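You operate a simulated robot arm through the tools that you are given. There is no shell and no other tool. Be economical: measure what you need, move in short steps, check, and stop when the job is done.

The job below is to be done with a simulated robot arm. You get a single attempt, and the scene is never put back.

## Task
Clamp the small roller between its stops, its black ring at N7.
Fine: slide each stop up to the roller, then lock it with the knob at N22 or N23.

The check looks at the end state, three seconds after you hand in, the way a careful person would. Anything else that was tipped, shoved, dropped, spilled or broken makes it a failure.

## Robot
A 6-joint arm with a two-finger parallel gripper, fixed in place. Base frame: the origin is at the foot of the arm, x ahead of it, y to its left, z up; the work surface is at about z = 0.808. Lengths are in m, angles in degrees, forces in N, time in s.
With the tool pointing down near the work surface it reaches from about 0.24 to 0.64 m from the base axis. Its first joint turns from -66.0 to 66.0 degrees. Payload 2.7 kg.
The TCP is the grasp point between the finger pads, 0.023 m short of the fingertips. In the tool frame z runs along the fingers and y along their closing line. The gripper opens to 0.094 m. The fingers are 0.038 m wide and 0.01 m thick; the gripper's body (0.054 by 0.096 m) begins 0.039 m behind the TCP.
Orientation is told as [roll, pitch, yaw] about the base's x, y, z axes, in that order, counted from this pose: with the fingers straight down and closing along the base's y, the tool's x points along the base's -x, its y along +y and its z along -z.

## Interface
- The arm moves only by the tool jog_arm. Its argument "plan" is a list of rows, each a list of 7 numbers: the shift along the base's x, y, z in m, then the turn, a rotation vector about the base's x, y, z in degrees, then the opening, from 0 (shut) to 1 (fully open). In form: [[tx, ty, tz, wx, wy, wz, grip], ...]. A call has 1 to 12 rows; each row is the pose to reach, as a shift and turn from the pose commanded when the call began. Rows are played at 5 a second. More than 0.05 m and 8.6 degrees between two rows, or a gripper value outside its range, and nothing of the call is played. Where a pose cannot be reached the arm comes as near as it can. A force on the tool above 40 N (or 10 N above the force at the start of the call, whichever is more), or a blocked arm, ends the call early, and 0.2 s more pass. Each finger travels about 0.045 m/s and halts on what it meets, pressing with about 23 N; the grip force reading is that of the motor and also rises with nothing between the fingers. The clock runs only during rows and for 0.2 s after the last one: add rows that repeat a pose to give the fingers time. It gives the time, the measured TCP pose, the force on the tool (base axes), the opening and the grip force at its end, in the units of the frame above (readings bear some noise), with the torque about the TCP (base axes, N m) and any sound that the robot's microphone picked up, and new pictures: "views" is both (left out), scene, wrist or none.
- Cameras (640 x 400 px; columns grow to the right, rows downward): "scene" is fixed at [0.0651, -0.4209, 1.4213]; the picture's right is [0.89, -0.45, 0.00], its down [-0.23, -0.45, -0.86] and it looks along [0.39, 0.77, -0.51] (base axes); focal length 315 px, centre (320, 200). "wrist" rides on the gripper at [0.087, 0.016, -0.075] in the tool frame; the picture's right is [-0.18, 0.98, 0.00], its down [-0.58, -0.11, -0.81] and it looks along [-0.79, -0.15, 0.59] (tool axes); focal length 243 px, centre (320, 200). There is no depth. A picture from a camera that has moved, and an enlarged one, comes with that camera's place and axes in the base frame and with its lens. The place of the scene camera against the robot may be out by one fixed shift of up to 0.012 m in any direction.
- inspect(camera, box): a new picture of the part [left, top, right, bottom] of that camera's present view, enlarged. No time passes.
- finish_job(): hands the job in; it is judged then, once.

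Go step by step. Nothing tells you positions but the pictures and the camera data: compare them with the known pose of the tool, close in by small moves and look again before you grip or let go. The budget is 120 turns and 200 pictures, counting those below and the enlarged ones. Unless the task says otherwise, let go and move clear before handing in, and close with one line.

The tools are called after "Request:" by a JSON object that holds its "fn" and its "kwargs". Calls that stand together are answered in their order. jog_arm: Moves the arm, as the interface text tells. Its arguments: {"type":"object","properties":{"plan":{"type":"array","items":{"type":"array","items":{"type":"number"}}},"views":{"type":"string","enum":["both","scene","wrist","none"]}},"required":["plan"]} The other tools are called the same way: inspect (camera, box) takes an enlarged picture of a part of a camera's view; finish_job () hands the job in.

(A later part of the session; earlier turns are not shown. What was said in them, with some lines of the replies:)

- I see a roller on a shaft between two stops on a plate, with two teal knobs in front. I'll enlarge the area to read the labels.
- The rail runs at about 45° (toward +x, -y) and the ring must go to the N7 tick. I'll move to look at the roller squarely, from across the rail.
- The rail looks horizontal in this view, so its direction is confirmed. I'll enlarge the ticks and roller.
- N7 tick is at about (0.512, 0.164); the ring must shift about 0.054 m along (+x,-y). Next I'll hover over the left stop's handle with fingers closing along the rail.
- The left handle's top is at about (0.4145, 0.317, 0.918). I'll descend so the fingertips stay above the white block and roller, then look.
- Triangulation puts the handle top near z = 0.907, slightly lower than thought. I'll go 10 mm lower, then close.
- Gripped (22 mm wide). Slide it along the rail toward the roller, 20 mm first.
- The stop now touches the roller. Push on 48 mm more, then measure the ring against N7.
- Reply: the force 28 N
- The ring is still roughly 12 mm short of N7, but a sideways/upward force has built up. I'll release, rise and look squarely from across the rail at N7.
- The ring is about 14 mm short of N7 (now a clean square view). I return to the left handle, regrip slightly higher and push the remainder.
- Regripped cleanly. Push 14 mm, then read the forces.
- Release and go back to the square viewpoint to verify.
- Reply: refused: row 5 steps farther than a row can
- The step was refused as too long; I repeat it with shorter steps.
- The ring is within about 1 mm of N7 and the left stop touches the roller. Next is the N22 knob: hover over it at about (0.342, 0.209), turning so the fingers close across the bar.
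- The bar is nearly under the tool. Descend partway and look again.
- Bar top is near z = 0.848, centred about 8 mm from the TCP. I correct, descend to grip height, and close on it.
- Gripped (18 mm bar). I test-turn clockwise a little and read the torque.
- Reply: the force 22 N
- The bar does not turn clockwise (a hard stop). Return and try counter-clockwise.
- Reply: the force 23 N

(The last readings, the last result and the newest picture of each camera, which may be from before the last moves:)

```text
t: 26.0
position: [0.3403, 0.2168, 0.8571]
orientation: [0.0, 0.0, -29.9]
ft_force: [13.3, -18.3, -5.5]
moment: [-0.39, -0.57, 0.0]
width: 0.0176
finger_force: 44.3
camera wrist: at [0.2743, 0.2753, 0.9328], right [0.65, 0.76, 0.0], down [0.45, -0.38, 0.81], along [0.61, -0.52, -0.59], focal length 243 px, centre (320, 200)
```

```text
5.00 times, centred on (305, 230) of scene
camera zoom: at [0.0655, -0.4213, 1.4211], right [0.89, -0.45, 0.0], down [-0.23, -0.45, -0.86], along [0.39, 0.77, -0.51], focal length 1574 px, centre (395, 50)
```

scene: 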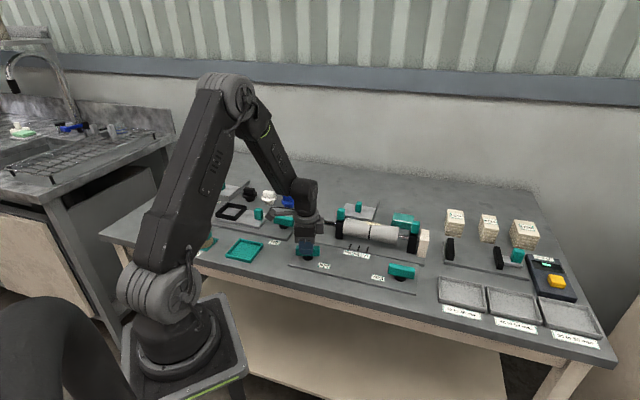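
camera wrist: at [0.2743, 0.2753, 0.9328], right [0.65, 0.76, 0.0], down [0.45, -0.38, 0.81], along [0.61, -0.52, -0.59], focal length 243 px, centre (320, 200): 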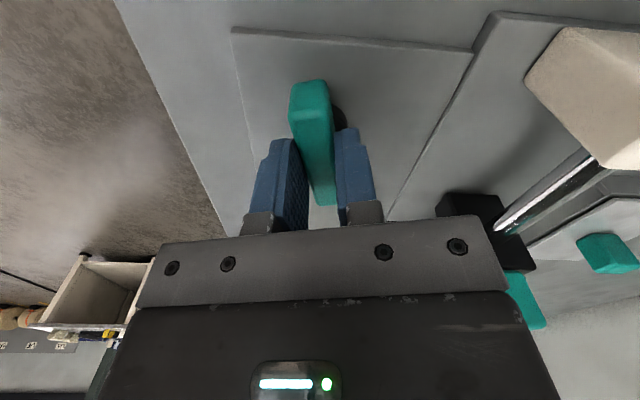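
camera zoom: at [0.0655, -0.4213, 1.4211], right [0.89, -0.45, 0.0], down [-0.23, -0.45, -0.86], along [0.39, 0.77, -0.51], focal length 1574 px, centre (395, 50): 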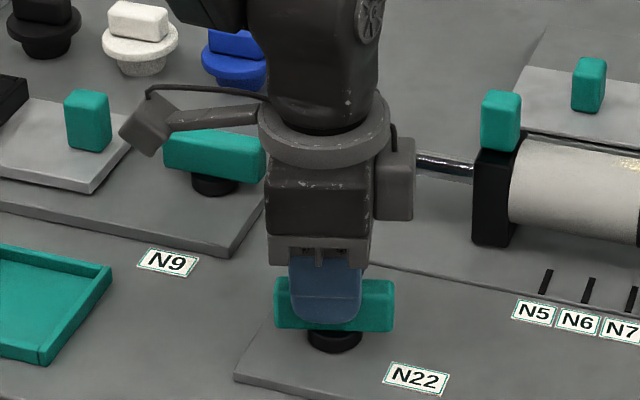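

It turns counter-clockwise. The pivot lies a few mm further along +d, so I shift that way while turning on.

Request:
{"fn": "jog_arm", "kwargs": {"plan": [[0.002, -0.002, 0, 0, 0, 6, 0.1], [0.004, -0.004, 0, 0, 0, 12, 0.1], [0.004, -0.004, 0, 0, 0, 18, 0.1], [0.004, -0.004, 0, 0, 0, 24, 0.1], [0.004, -0.004, 0, 0, 0, 30, 0.1], [0.004, -0.004, 0, 0, 0, 36, 0.1], [0.004, -0.004, 0, 0, 0, 42, 0.1], [0.004, -0.004, 0, 0, 0, 42, 0.1]]}}

Request:
{"fn": "inspect", "kwargs": {"camera": "scene", "box": [265, 190, 345, 270]}}

```text
t: 26.9
position: [0.3397, 0.2163, 0.8567]
orientation: [0.0, 0.4, -10.3]
ft_force: [-6.2, 5.0, 2.0]
moment: [-0.06, -0.57, 0.0]
width: 0.0181
finger_force: 45.4
stopped in row 4: the force on the tool passed its limit (the readings are from after the stop); the commanded pose is now the measured one
camera wrist: at [0.2593, 0.2485, 0.9333], right [0.36, 0.93, 0.0], down [0.56, -0.21, 0.8], along [0.75, -0.29, -0.6], focal length 243 px, centre (320, 200)
```

scene: 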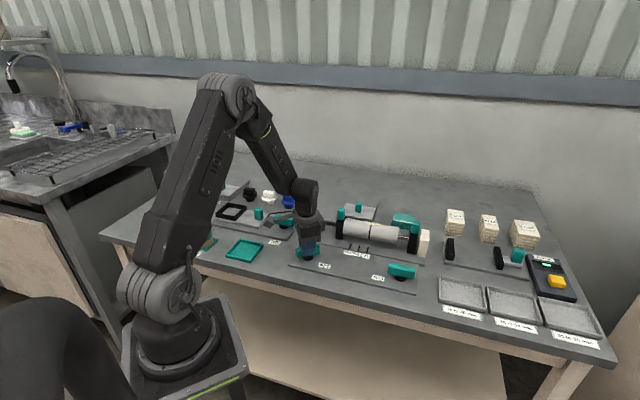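
wrist: 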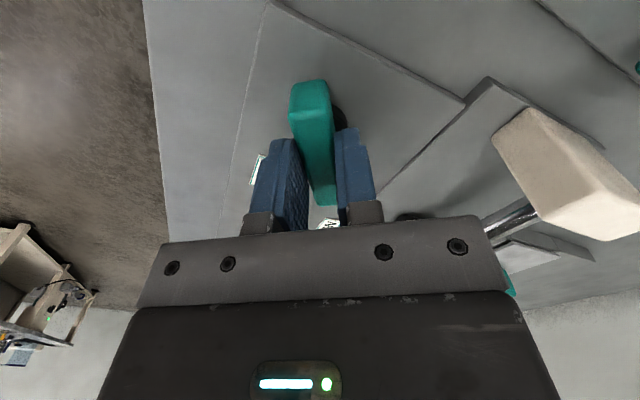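

```text
5.00 times, centred on (305, 230) of scene
camera zoom: at [0.0649, -0.4208, 1.4213], right [0.89, -0.45, 0.0], down [-0.23, -0.45, -0.86], along [0.39, 0.77, -0.51], focal length 1574 px, centre (395, 50)
```

zoom: 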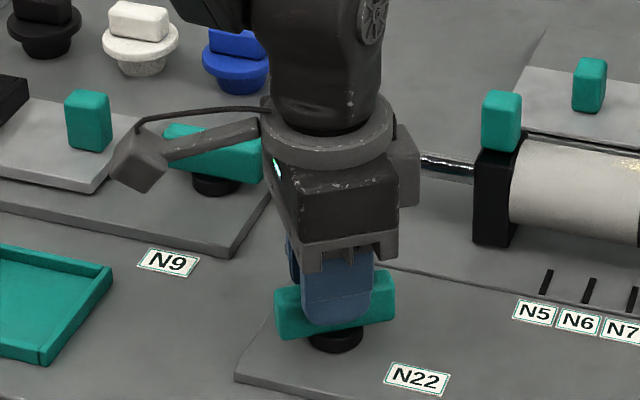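

The grip is pinned slightly off the pivot, so the TCP should follow a small arc; I continue turning along that arc.

Request:
{"fn": "jog_arm", "kwargs": {"plan": [[0, -0.0005, 0, 0, 0, 7, 0.1], [0, -0.0009, 0, 0, 0, 14, 0.1], [0, -0.0014, 0, 0, 0, 21, 0.1], [0, -0.0018, 0, 0, 0, 28, 0.1], [0.0002, -0.0023, 0, 0, 0, 35, 0.1], [0.0004, -0.0027, 0, 0, 0, 42, 0.1], [0.0006, -0.003, 0, 0, 0, 49, 0.1], [0.0007, -0.0033, 0, 0, 0, 54, 0.1], [0.0007, -0.0033, 0, 0, 0, 54, 0.1]]}}

Request:
{"fn": "inspect", "kwargs": {"camera": "scene", "box": [265, 190, 345, 270]}}

```text
t: 28.9
position: [0.3401, 0.2126, 0.8559]
orientation: [0.0, 0.3, 43.8]
ft_force: [-13.9, 22.1, 9.4]
moment: [0.43, 0.19, 0.1]
width: 0.0178
finger_force: 45.1
camera wrist: at [0.2683, 0.1669, 0.9331], right [-0.55, 0.84, 0.0], down [0.5, 0.33, 0.8], along [0.67, 0.44, -0.59], focal length 243 px, centre (320, 200)
```

scene: 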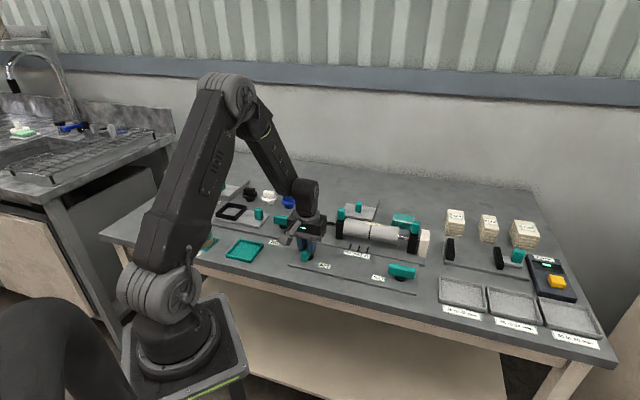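
wrist: 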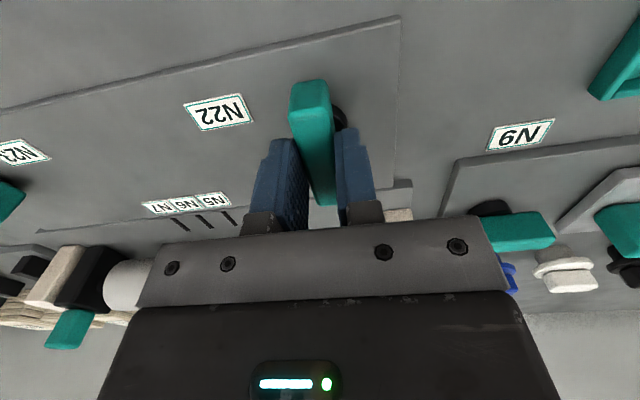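

```text
5.00 times, centred on (305, 230) of scene
camera zoom: at [0.0647, -0.4205, 1.4214], right [0.89, -0.45, 0.0], down [-0.23, -0.46, -0.86], along [0.39, 0.77, -0.51], focal length 1574 px, centre (395, 50)
```

zoom: 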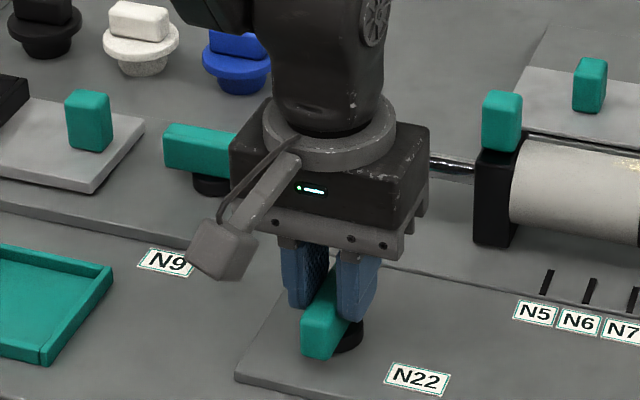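

Turned about 90°. I check for an end stop with a few more degrees while relieving the side force.

Request:
{"fn": "jog_arm", "kwargs": {"plan": [[-0.001, 0.0015, 0, 0, 0, 0, 0.1], [-0.001, 0.0015, 0, 0, 0, 4, 0.1], [-0.001, 0.0015, 0, 0, 0, 8, 0.1], [-0.001, 0.0015, 0, 0, 0, 8, 0.1]]}}

Request:
{"fn": "inspect", "kwargs": {"camera": "wrist", "box": [240, 60, 400, 220]}}

```text
t: 29.9
position: [0.3389, 0.2132, 0.8565]
orientation: [0.0, 0.4, 51.2]
ft_force: [2.0, 4.0, 1.7]
moment: [0.19, -0.12, -2.22]
width: 0.0221
finger_force: 45.1
camera wrist: at [0.2749, 0.1573, 0.9333], right [-0.65, 0.76, 0.0], down [0.45, 0.39, 0.8], along [0.61, 0.52, -0.6], focal length 243 px, centre (320, 200)
```

scene: 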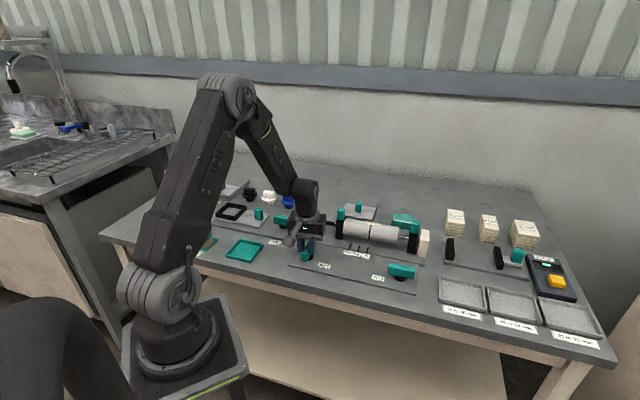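
wrist: 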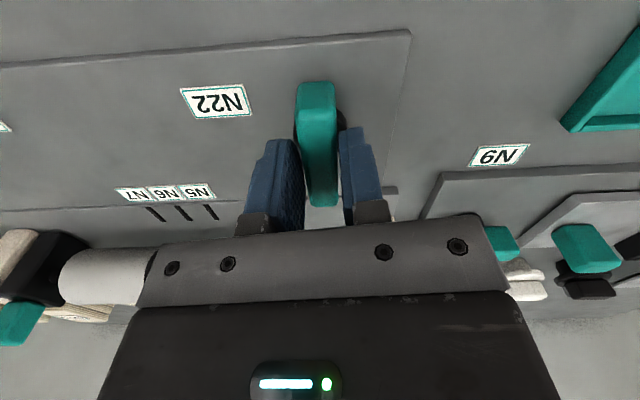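

```text
2.50 times, centred on (320, 140) of wrist
camera zoom: at [0.2749, 0.1573, 0.9333], right [-0.65, 0.76, 0.0], down [0.45, 0.39, 0.8], along [0.61, 0.52, -0.6], focal length 606 px, centre (320, 350)
```

zoom: 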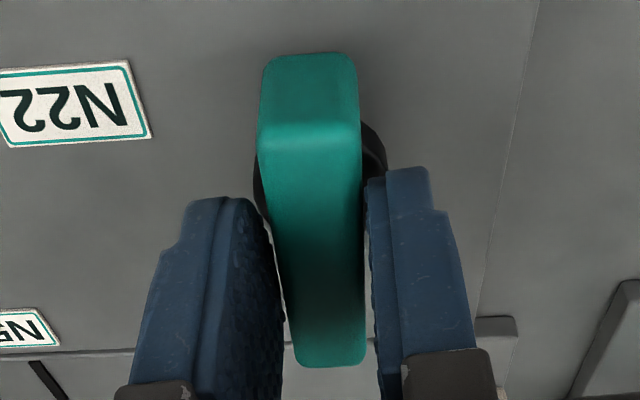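

The stop was felt at 90°: N22 is locked. I release, lift and go over toward the right stop's handle at about (0.625, 0.107).

Request:
{"fn": "jog_arm", "kwargs": {"plan": [[0, 0, 0, 0, 0, -4, 0.4], [0, 0, 0, 0, 0, -6, 0.6], [0, 0, 0.04, 0, 0, -6, 0.6], [0, 0, 0.08, 0, 0, -6, 0.6], [0, 0, 0.12, 0, 0, -6, 0.6], [0.04, -0.015, 0.13, 0, 0, -6, 0.6], [0.08, -0.03, 0.13, 0, 0, -6, 0.6], [0.12, -0.045, 0.13, 0, 0, -6, 0.6], [0.16, -0.06, 0.13, 0, 0, -6, 0.6], [0.2, -0.075, 0.13, 0, 0, -6, 0.6], [0.24, -0.09, 0.13, 0, 0, -6, 0.6], [0.27, -0.1, 0.13, 0, 0, -6, 0.6]]}}

Request:
{"fn": "inspect", "kwargs": {"camera": "scene", "box": [280, 190, 440, 290]}}

```text
t: 32.5
position: [0.6098, 0.115, 0.9894]
orientation: [0.2, 0.4, 45.7]
ft_force: [-0.3, 0.7, 0.6]
moment: [0.03, 0.02, -0.01]
width: 0.0563
finger_force: 0.1
camera wrist: at [0.5391, 0.0653, 1.0662], right [-0.57, 0.82, 0.0], down [0.49, 0.34, 0.8], along [0.66, 0.46, -0.6], focal length 243 px, centre (320, 200)
```

scene: 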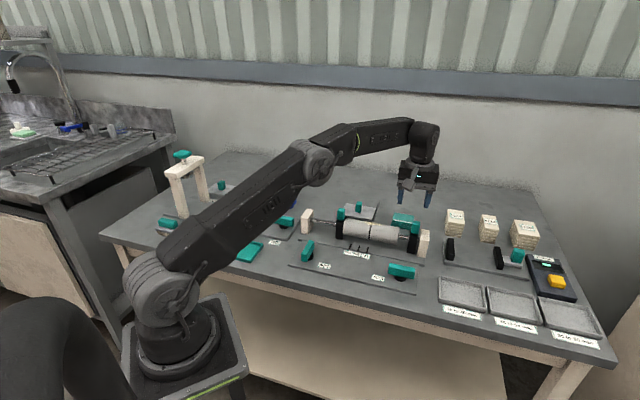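
wrist: 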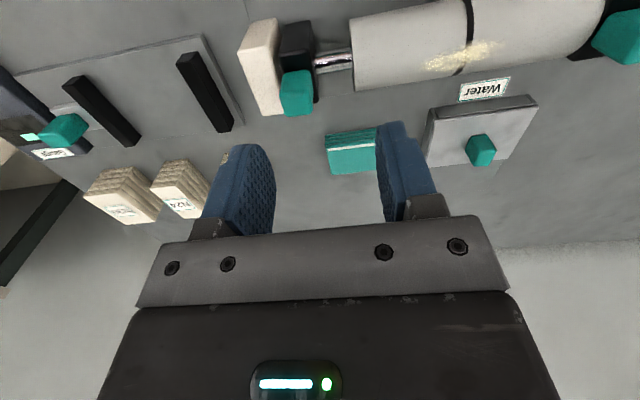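

```text
4.00 times, centred on (360, 240) of scene
camera zoom: at [0.0651, -0.4209, 1.4213], right [0.89, -0.45, 0.0], down [-0.23, -0.45, -0.86], along [0.39, 0.77, -0.51], focal length 1259 px, centre (160, 40)
```

zoom: 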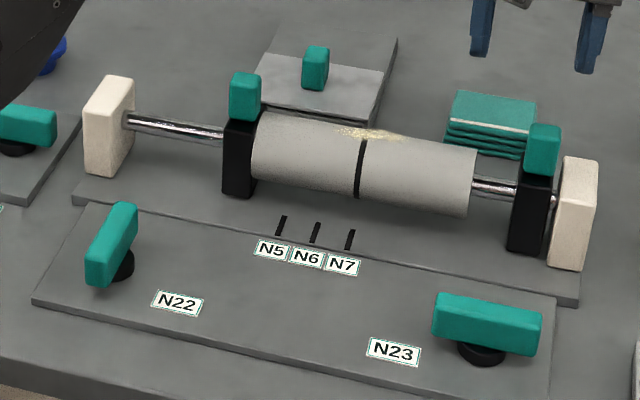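

N22 is visibly turned and the ring is at N7. I now descend toward the right handle in two stages.

Request:
{"fn": "jog_arm", "kwargs": {"plan": [[0.009, -0.004, -0.02, 0, 0, -0.5, 0.6], [0.017, -0.008, -0.045, 0, 0, -0.5, 0.6], [0.017, -0.008, -0.06, 0, 0, -0.5, 0.6], [0.017, -0.008, -0.06, 0, 0, -0.5, 0.6]]}}

Request:
{"fn": "inspect", "kwargs": {"camera": "wrist", "box": [230, 80, 410, 230]}}

Request:
{"fn": "inspect", "kwargs": {"camera": "scene", "box": [370, 180, 450, 260]}}

```text
t: 33.5
position: [0.6276, 0.1053, 0.9276]
orientation: [0.0, 0.4, 45.0]
ft_force: [1.0, 0.4, 0.5]
moment: [0.02, -0.04, -0.01]
width: 0.0566
finger_force: 0.2
camera wrist: at [0.5562, 0.0566, 1.0046], right [-0.57, 0.82, 0.0], down [0.49, 0.34, 0.8], along [0.66, 0.45, -0.6], focal length 243 px, centre (320, 200)
```

scene: 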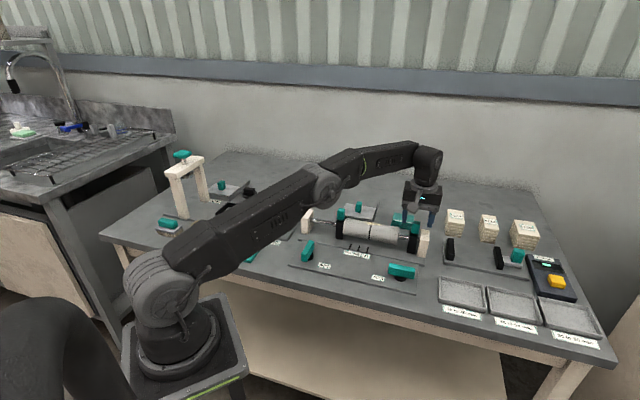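
wrist: 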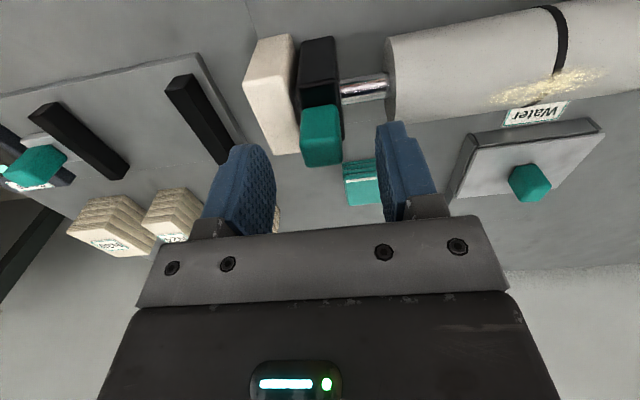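

```text
2.67 times, centred on (320, 155) of wrist
camera zoom: at [0.5562, 0.0566, 1.0046], right [-0.57, 0.82, 0.0], down [0.49, 0.34, 0.8], along [0.66, 0.45, -0.6], focal length 647 px, centre (320, 320)
```

zoom: 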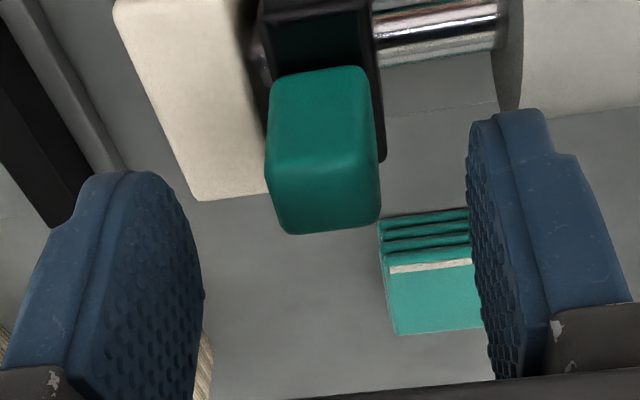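

```text
5.00 times, centred on (410, 220) of scene
camera zoom: at [0.0651, -0.4209, 1.4213], right [0.89, -0.45, 0.0], down [-0.23, -0.45, -0.86], along [0.39, 0.77, -0.51], focal length 1574 px, centre (-130, 100)
```

zoom: 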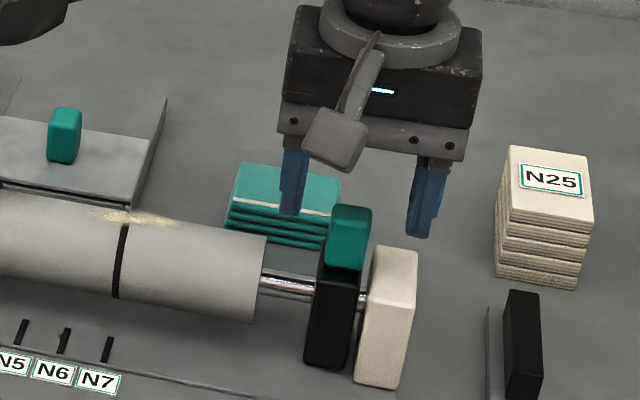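

Well centred. Descend to grip height and close.

Request:
{"fn": "jog_arm", "kwargs": {"plan": [[0, 0, -0.006, 0, 0, 0, 0.6], [0, 0, -0.0115, 0, 0, 0, 0.6], [0, 0, -0.0115, 0, 0, 0, 0.3], [0, 0, -0.0115, 0, 0, 0, 0.1], [0, 0, -0.0115, 0, 0, 0, 0.1], [0, 0, -0.0115, 0, 0, 0, 0.1], [0, 0, -0.0115, 0, 0, 0, 0.1]], "views": "wrist"}}

Request:
{"fn": "inspect", "kwargs": {"camera": "scene", "box": [370, 180, 450, 260]}}

```text
t: 35.1
position: [0.6281, 0.106, 0.9145]
orientation: [0.0, 0.3, 45.1]
ft_force: [2.4, 0.6, -2.2]
moment: [0.01, 0.01, -0.23]
width: 0.0219
finger_force: 45.0
camera wrist: at [0.5559, 0.057, 0.9917], right [-0.57, 0.82, 0.0], down [0.49, 0.34, 0.8], along [0.66, 0.45, -0.6], focal length 243 px, centre (320, 200)
```

wrist: 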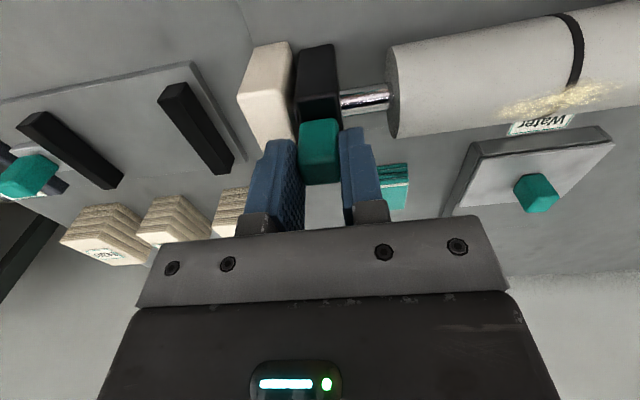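

```text
5.00 times, centred on (410, 220) of scene
camera zoom: at [0.0652, -0.4209, 1.4213], right [0.89, -0.45, 0.0], down [-0.23, -0.45, -0.86], along [0.39, 0.77, -0.51], focal length 1574 px, centre (-130, 100)
```

zoom: 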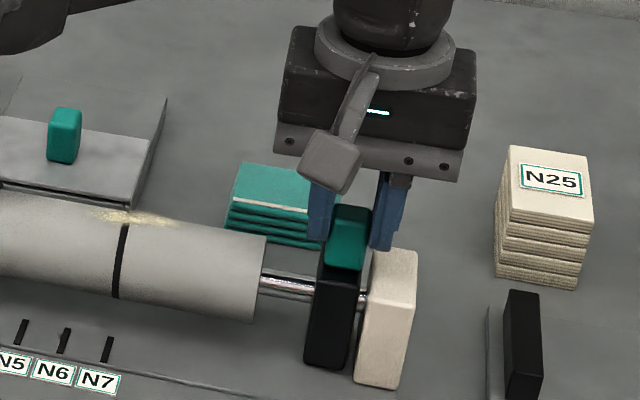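

Gripped. Slide it 32 mm toward the roller first.

Request:
{"fn": "jog_arm", "kwargs": {"plan": [[-0.004, 0.004, 0, 0, 0, 0, 0.1], [-0.008, 0.008, 0, 0, 0, 0, 0.1], [-0.012, 0.012, 0, 0, 0, 0, 0.1], [-0.016, 0.016, 0, 0, 0, 0, 0.1], [-0.02, 0.02, 0, 0, 0, 0, 0.1], [-0.0226, 0.0226, 0, 0, 0, 0, 0.1], [-0.0226, 0.0226, 0, 0, 0, 0, 0.1]], "views": "wrist"}}

Request:
{"fn": "inspect", "kwargs": {"camera": "scene", "box": [350, 190, 430, 270]}}

```text
t: 36.7
position: [0.6051, 0.1279, 0.9145]
orientation: [0.0, 0.4, 45.1]
ft_force: [-2.0, -11.6, 2.7]
moment: [-0.37, 0.65, -0.53]
width: 0.0216
finger_force: 45.2
camera wrist: at [0.534, 0.0791, 0.9918], right [-0.57, 0.82, 0.0], down [0.49, 0.34, 0.8], along [0.66, 0.45, -0.6], focal length 243 px, centre (320, 200)
```

wrist: 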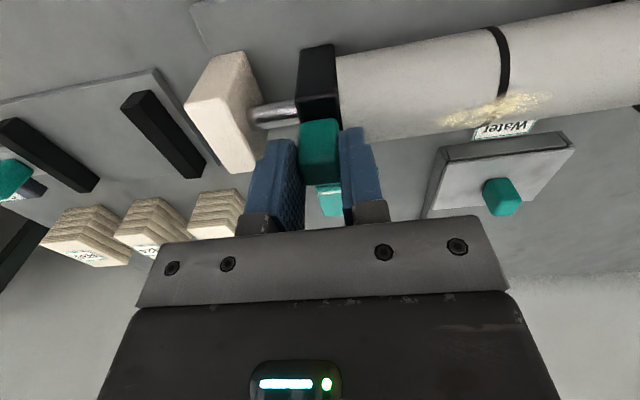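

```text
5.00 times, centred on (390, 230) of scene
camera zoom: at [0.065, -0.4212, 1.4212], right [0.89, -0.45, 0.0], down [-0.23, -0.45, -0.86], along [0.39, 0.77, -0.51], focal length 1574 px, centre (-30, 50)
```

zoom: 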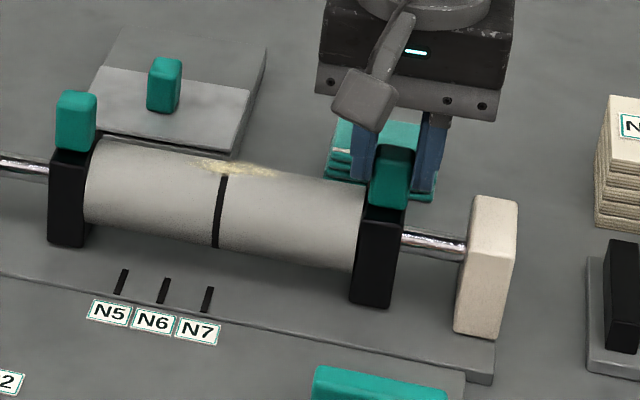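

It's at or nearly at the roller. Advance by 1 mm steps watching the force.

Request:
{"fn": "inspect", "kwargs": {"camera": "wrist", "box": [280, 30, 380, 130]}}

Request:
{"fn": "jog_arm", "kwargs": {"plan": [[-0.0007, 0.0007, 0, 0, 0, 0, 0.1], [-0.0014, 0.0014, 0, 0, 0, 0, 0.1], [-0.0014, 0.0014, 0, 0, 0, 0, 0.1]], "views": "none"}}

Request:
{"fn": "inspect", "kwargs": {"camera": "wrist", "box": [280, 30, 380, 130]}}

```text
4.00 times, centred on (330, 80) of wrist
camera zoom: at [0.534, 0.0791, 0.9918], right [-0.57, 0.82, 0.0], down [0.49, 0.34, 0.8], along [0.66, 0.45, -0.6], focal length 970 px, centre (280, 680)
```

zoom: 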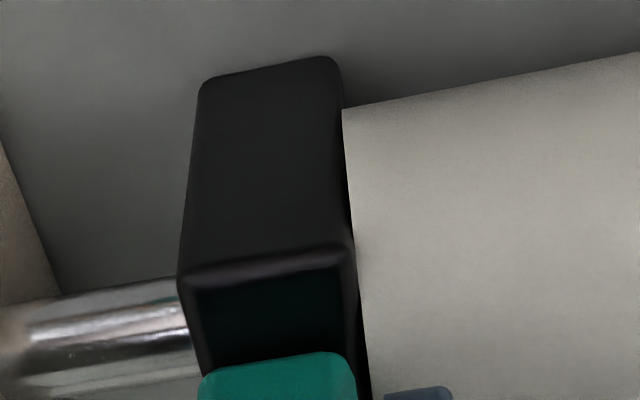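

```text
t: 37.5
position: [0.6043, 0.1275, 0.9149]
orientation: [-0.2, 0.4, 45.1]
ft_force: [11.6, -17.2, -3.2]
moment: [-0.36, 0.17, -0.35]
width: 0.0217
finger_force: 44.7
```

```text
4.00 times, centred on (330, 80) of wrist
camera zoom: at [0.5333, 0.0796, 0.9916], right [-0.57, 0.82, 0.0], down [0.49, 0.34, 0.8], along [0.66, 0.45, -0.6], focal length 970 px, centre (280, 680)
```

zoom: 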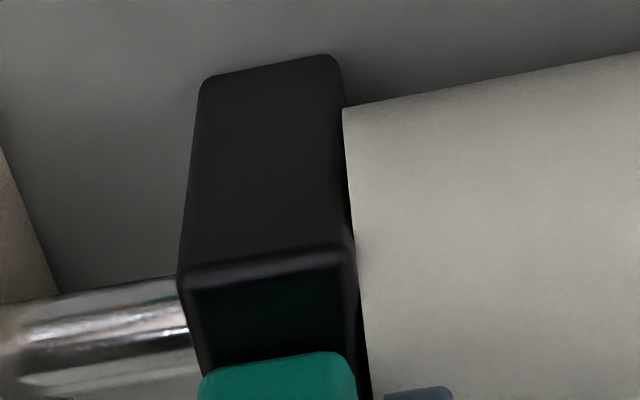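

Force along the rail rose to about 20 N: the roller is snug. Release, rise and swing over the N23 knob at about (0.527, 0.032), turning back to close across its bar.

Request:
{"fn": "jog_arm", "kwargs": {"plan": [[0, 0, 0, 0, 0, 0, 0.3], [0, 0, 0, 0, 0, 0, 0.6], [0, 0, 0.03, 0, 0, 0, 0.6], [-0.01, -0.01, 0.06, 0, 0, -8.3, 0.7], [-0.02, -0.02, 0.08, 0, 0, -16.6, 0.7], [-0.03, -0.035, 0.08, 0, 0, -24.9, 0.7], [-0.04, -0.05, 0.08, 0, 0, -33.2, 0.7], [-0.05, -0.06, 0.075, 0, 0, -41.5, 0.7], [-0.06, -0.07, 0.07, 0, 0, -49.8, 0.7], [-0.07, -0.08, 0.065, 0, 0, -58.1, 0.7], [-0.075, -0.09, 0.06, 0, 0, -66.4, 0.7], [-0.077, -0.096, 0.055, 0, 0, -74.7, 0.7]], "views": "none"}}

Request:
{"fn": "jog_arm", "kwargs": {"plan": [[0, 0, -0.01, 0, 0, -8, 0.7], [0, 0, -0.03, 0, 0, -15.4, 0.7], [0, 0, -0.045, 0, 0, -15.4, 0.7], [0, 0, -0.045, 0, 0, -15.4, 0.7]]}}

Request:
{"fn": "inspect", "kwargs": {"camera": "wrist", "box": [240, 0, 400, 160]}}

Request:
{"fn": "inspect", "kwargs": {"camera": "scene", "box": [300, 190, 440, 280]}}

```text
t: 40.1
position: [0.5268, 0.0333, 0.9694]
orientation: [0.0, 0.3, -29.8]
ft_force: [-0.4, 0.6, 0.1]
moment: [-0.01, -0.03, -0.01]
width: 0.0656
finger_force: 0.0
```

```text
t: 41.1
position: [0.5271, 0.0327, 0.9233]
orientation: [0.0, 0.4, -45.1]
ft_force: [-0.2, 0.7, -0.2]
moment: [0.01, 0.0, -0.01]
width: 0.0658
finger_force: 0.2
camera wrist: at [0.477, 0.1066, 1.0009], right [0.83, 0.56, 0.0], down [0.34, -0.49, 0.8], along [0.45, -0.66, -0.6], focal length 243 px, centre (320, 200)
```

scene: 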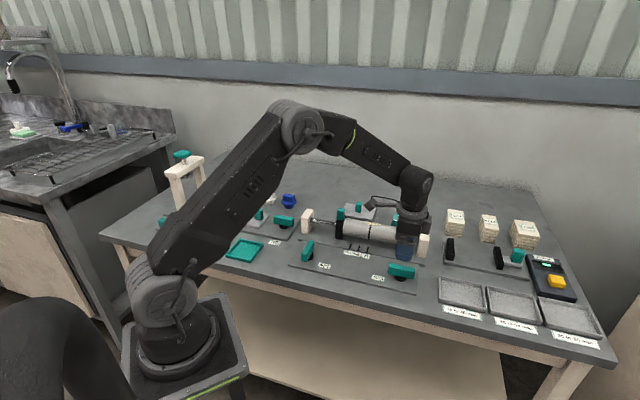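
wrist: 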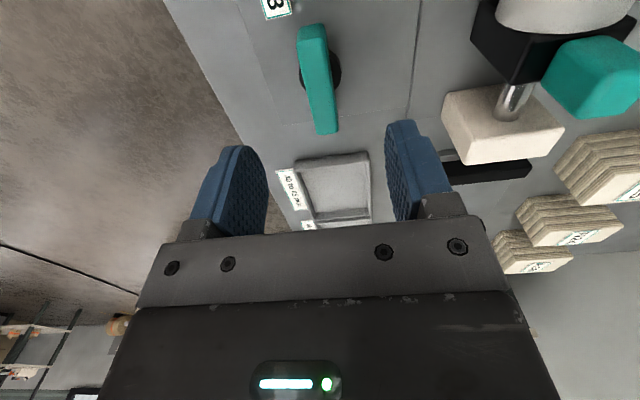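

```text
2.50 times, centred on (320, 80) of wrist
camera zoom: at [0.477, 0.1066, 1.0009], right [0.83, 0.56, 0.0], down [0.34, -0.49, 0.8], along [0.45, -0.66, -0.6], focal length 606 px, centre (320, 500)
```

zoom: 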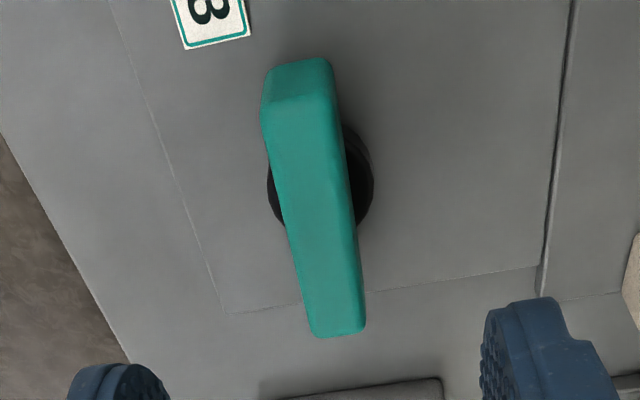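

```text
4.44 times, centred on (370, 235) of scene
camera zoom: at [0.0651, -0.4209, 1.4213], right [0.89, -0.45, 0.0], down [-0.23, -0.45, -0.86], along [0.39, 0.77, -0.51], focal length 1399 px, centre (98, 44)
```

zoom: 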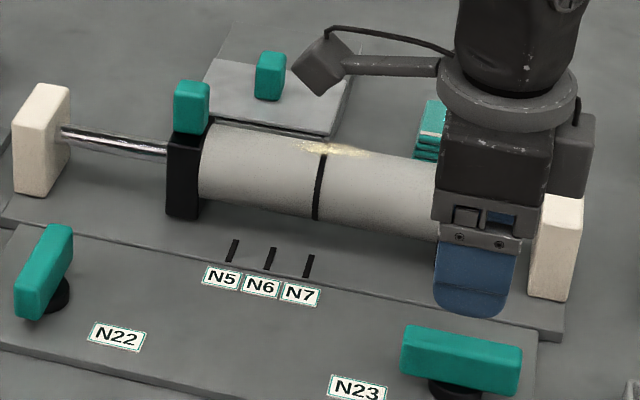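

The bar is centred under the tool. Descend and grip.

Request:
{"fn": "jog_arm", "kwargs": {"plan": [[0.0007, -0.0007, -0.03, 0, 0, 0, 0.7], [0.0007, -0.0007, -0.055, 0, 0, 0, 0.7], [0.0007, -0.0007, -0.0675, 0, 0, 0, 0.7], [0.0007, -0.0007, -0.0675, 0, 0, 0, 0.4], [0.0007, -0.0007, -0.0675, 0, 0, 0, 0.1], [0.0007, -0.0007, -0.0675, 0, 0, 0, 0.1], [0.0007, -0.0007, -0.0675, 0, 0, 0, 0.1], [0.0007, -0.0007, -0.0675, 0, 0, 0, 0.1]]}}

Request:
{"fn": "inspect", "kwargs": {"camera": "scene", "box": [360, 210, 440, 290]}}

```text
t: 42.9
position: [0.5272, 0.0315, 0.8575]
orientation: [-0.1, 0.4, -45.0]
ft_force: [-5.2, -4.5, 1.6]
moment: [-0.1, 0.07, 0.02]
width: 0.0179
finger_force: 45.6
camera wrist: at [0.4782, 0.1052, 0.9345], right [0.82, 0.57, 0.0], down [0.34, -0.49, 0.8], along [0.45, -0.66, -0.6], focal length 243 px, centre (320, 200)
```

scene: 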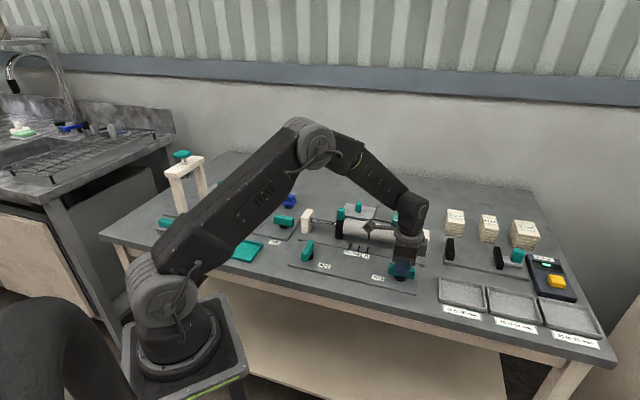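
wrist: 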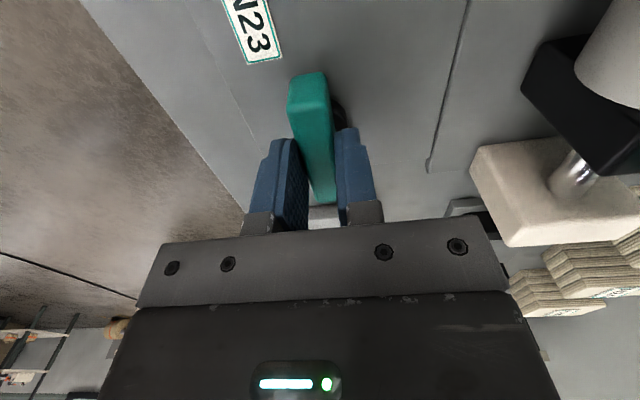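

```text
5.00 times, centred on (400, 250) of scene
camera zoom: at [0.065, -0.421, 1.4212], right [0.89, -0.45, 0.0], down [-0.23, -0.45, -0.86], along [0.39, 0.77, -0.51], focal length 1574 px, centre (-80, -50)
```

zoom: 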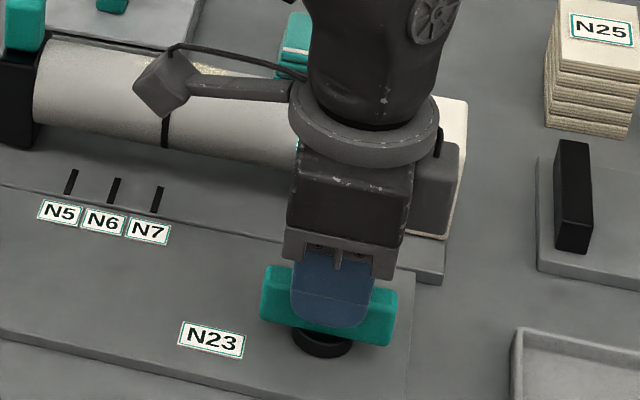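

Gripped near the centre. Turn counter-clockwise 15° as a test.

Request:
{"fn": "jog_arm", "kwargs": {"plan": [[0, 0, 0, 0, 0, 5, 0.1], [0, 0, 0, 0, 0, 10, 0.1], [0, 0, 0, 0, 0, 15, 0.1], [0, 0, 0, 0, 0, 15, 0.1]], "views": "wrist"}}

```text
t: 43.9
position: [0.5275, 0.0314, 0.8568]
orientation: [-0.1, 0.3, -30.0]
ft_force: [-15.4, -12.5, 6.1]
moment: [-0.65, -0.51, 0.04]
width: 0.0177
finger_force: 45.4
camera wrist: at [0.4611, 0.0899, 0.9345], right [0.65, 0.76, 0.0], down [0.46, -0.39, 0.8], along [0.61, -0.52, -0.6], focal length 243 px, centre (320, 200)
```

wrist: 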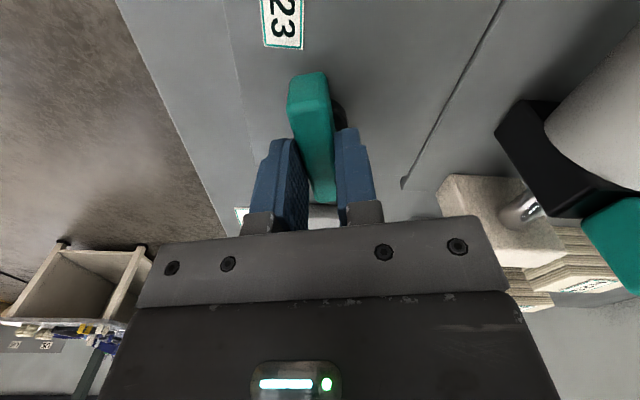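

It turns. Continue, relieving the side force.

Request:
{"fn": "jog_arm", "kwargs": {"plan": [[-0.001, -0.001, 0, 0, 0, 4, 0.1], [-0.0012, -0.0012, 0, 0, 0, 10, 0.1], [-0.0012, -0.0012, 0, 0, 0, 17, 0.1], [-0.0012, -0.0012, 0, 0, 0, 24, 0.1], [-0.0012, -0.0012, 0, 0, 0, 24, 0.1]], "views": "none"}}

```text
t: 45.1
position: [0.5264, 0.0313, 0.8571]
orientation: [0.1, 0.2, -5.7]
ft_force: [4.0, -8.9, -2.8]
moment: [-0.13, -0.37, 0.02]
width: 0.0179
finger_force: 45.4
```

Request:
{"fn": "jog_arm", "kwargs": {"plan": [[0.0002, -0.0005, 0, 0, 0, 7, 0.1], [0.0004, -0.0007, 0, 0, 0, 14, 0.1], [0.0004, -0.0008, 0, 0, 0, 21, 0.1], [0.0004, -0.0008, 0, 0, 0, 28, 0.1], [0.0004, -0.0008, 0, 0, 0, 28, 0.1]], "views": "none"}}

```text
t: 46.3
position: [0.5271, 0.0322, 0.859]
orientation: [0.0, 0.3, 22.2]
ft_force: [3.0, 2.0, -4.9]
moment: [0.65, -1.45, 0.02]
width: 0.0179
finger_force: 44.8
```

Forces are low at 67°; I continue to the end stop at 90° plus a few degrees to feel it.

Request:
{"fn": "jog_arm", "kwargs": {"plan": [[0, 0, 0, 0, 0, 7, 0.1], [0, 0, 0, 0, 0, 14, 0.1], [0, 0, 0, 0, 0, 21, 0.1], [0, 0, 0, 0, 0, 26, 0.1], [0, 0, 0, 0, 0, 29, 0.1], [0, 0, 0, 0, 0, 29, 0.1]]}}

Request:
{"fn": "inspect", "kwargs": {"camera": "scene", "box": [320, 200, 440, 290]}}

```text
t: 47.7
position: [0.5252, 0.0323, 0.8569]
orientation: [0.0, 0.3, 50.8]
ft_force: [5.0, 5.1, 0.1]
moment: [0.78, -0.77, -2.11]
width: 0.0218
finger_force: 44.8
camera wrist: at [0.4598, -0.0245, 0.9345], right [-0.65, 0.76, 0.0], down [0.45, 0.39, 0.8], along [0.61, 0.52, -0.6], focal length 243 px, centre (320, 200)
```

scene: 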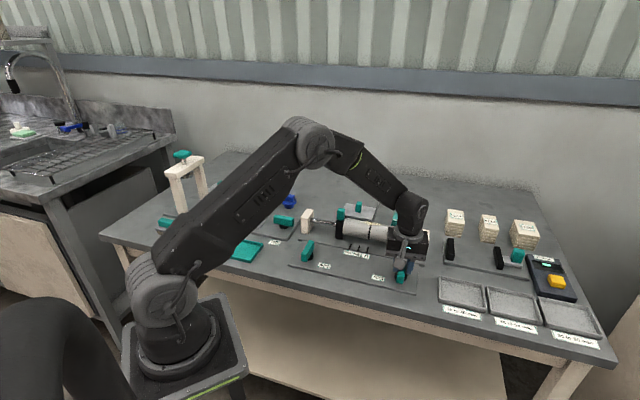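
wrist: 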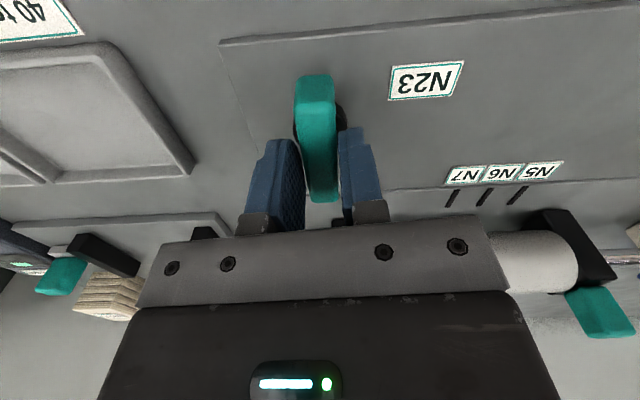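

```text
4.44 times, centred on (380, 245) of scene
camera zoom: at [0.0652, -0.4208, 1.4213], right [0.89, -0.45, 0.0], down [-0.23, -0.45, -0.86], along [0.39, 0.77, -0.51], focal length 1399 px, centre (53, 0)
```

zoom: 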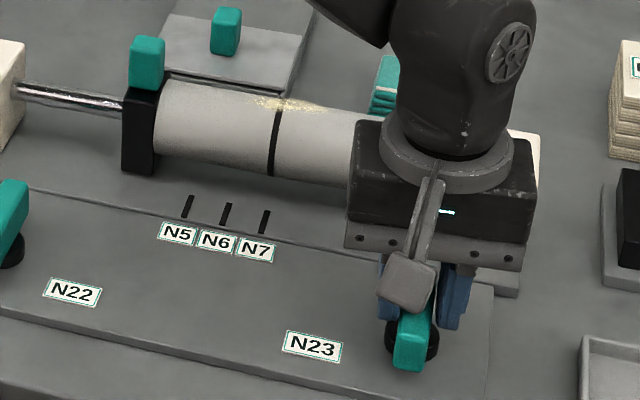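

End stop felt: N23 is locked. Release, lift, and return to the square viewpoint to verify.

Request:
{"fn": "jog_arm", "kwargs": {"plan": [[0, 0, 0, 0, 0, -4, 0.3], [0, 0, 0, 0, 0, -6, 0.6], [0, 0, 0, 0, 0, -6, 0.6], [0, 0, 0.04, 0, 0, -6, 0.6], [0, 0, 0.08, 0, 0, -6, 0.8], [-0.02, 0, 0.12, 0, 0, -3, 1], [-0.055, 0, 0.15, 0, 0, 0, 1], [-0.095, -0.005, 0.161, 0, 0, 2, 1], [-0.13, -0.01, 0.161, 0, 0, 4, 1], [-0.155, -0.014, 0.161, 0, 0, 4, 1], [-0.155, -0.014, 0.161, 0, 0, 4, 1]]}}

Request:
{"fn": "inspect", "kwargs": {"camera": "wrist", "box": [240, 120, 400, 220]}}

Request:
{"fn": "inspect", "kwargs": {"camera": "scene", "box": [280, 190, 440, 290]}}

```text
t: 50.1
position: [0.3706, 0.0185, 1.019]
orientation: [0.0, 0.3, 55.1]
ft_force: [-0.4, 0.1, -0.1]
moment: [0.03, 0.01, 0.02]
width: 0.0941
finger_force: 0.1
camera wrist: at [0.309, -0.0426, 1.0954], right [-0.7, 0.71, 0.0], down [0.43, 0.42, 0.8], along [0.57, 0.56, -0.6], focal length 243 px, centre (320, 200)
```

scene: 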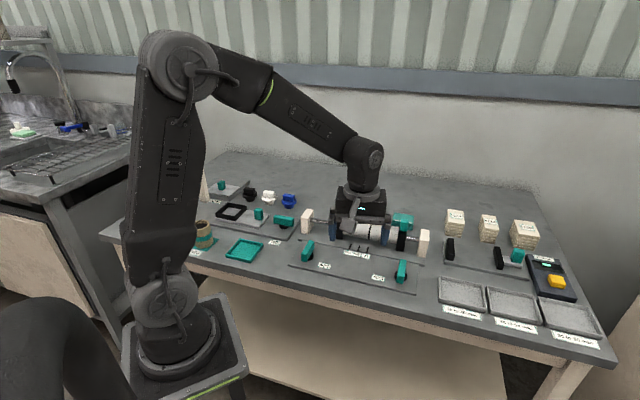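
wrist: 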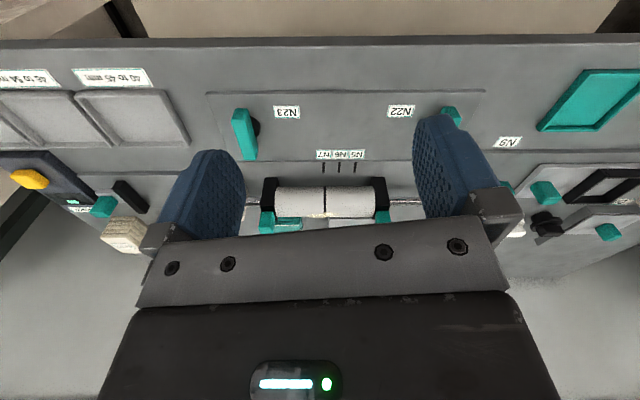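

```text
4.00 times, centred on (320, 170) of wrist
camera zoom: at [0.309, -0.0426, 1.0954], right [-0.7, 0.71, 0.0], down [0.43, 0.42, 0.8], along [0.57, 0.56, -0.6], focal length 970 px, centre (320, 320)
```

zoom: 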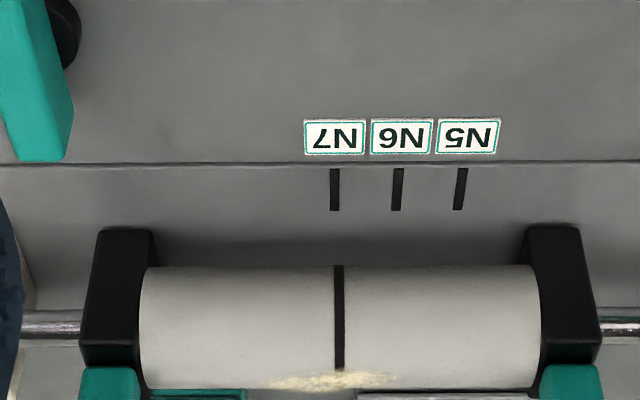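

```text
4.00 times, centred on (360, 240) of scene
camera zoom: at [0.0651, -0.4209, 1.4213], right [0.89, -0.45, 0.0], down [-0.23, -0.45, -0.86], along [0.39, 0.77, -0.51], focal length 1259 px, centre (160, 40)
```

zoom: 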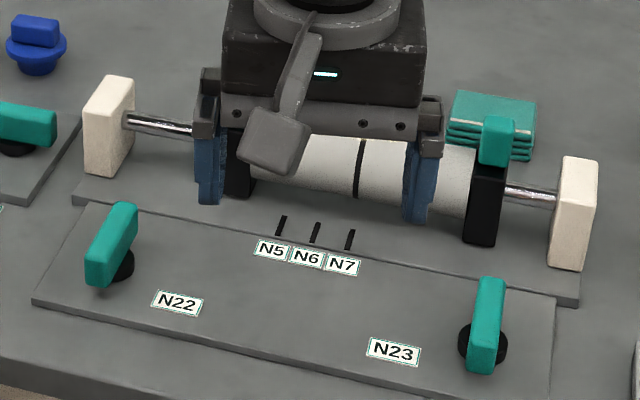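

Both stops touch the roller, both knobs are at their locked end, and the ring is within about 1 mm of N7. The arm is clear, so I hand in.

Request:
{"fn": "finish_job", "kwargs": {}}

```text
The job is handed in.
```

The small roller is clamped between its two stops with the black ring within about 1 mm of N7. Both knobs, N22 and N23, are turned to their locked stop, and the job is handed in.
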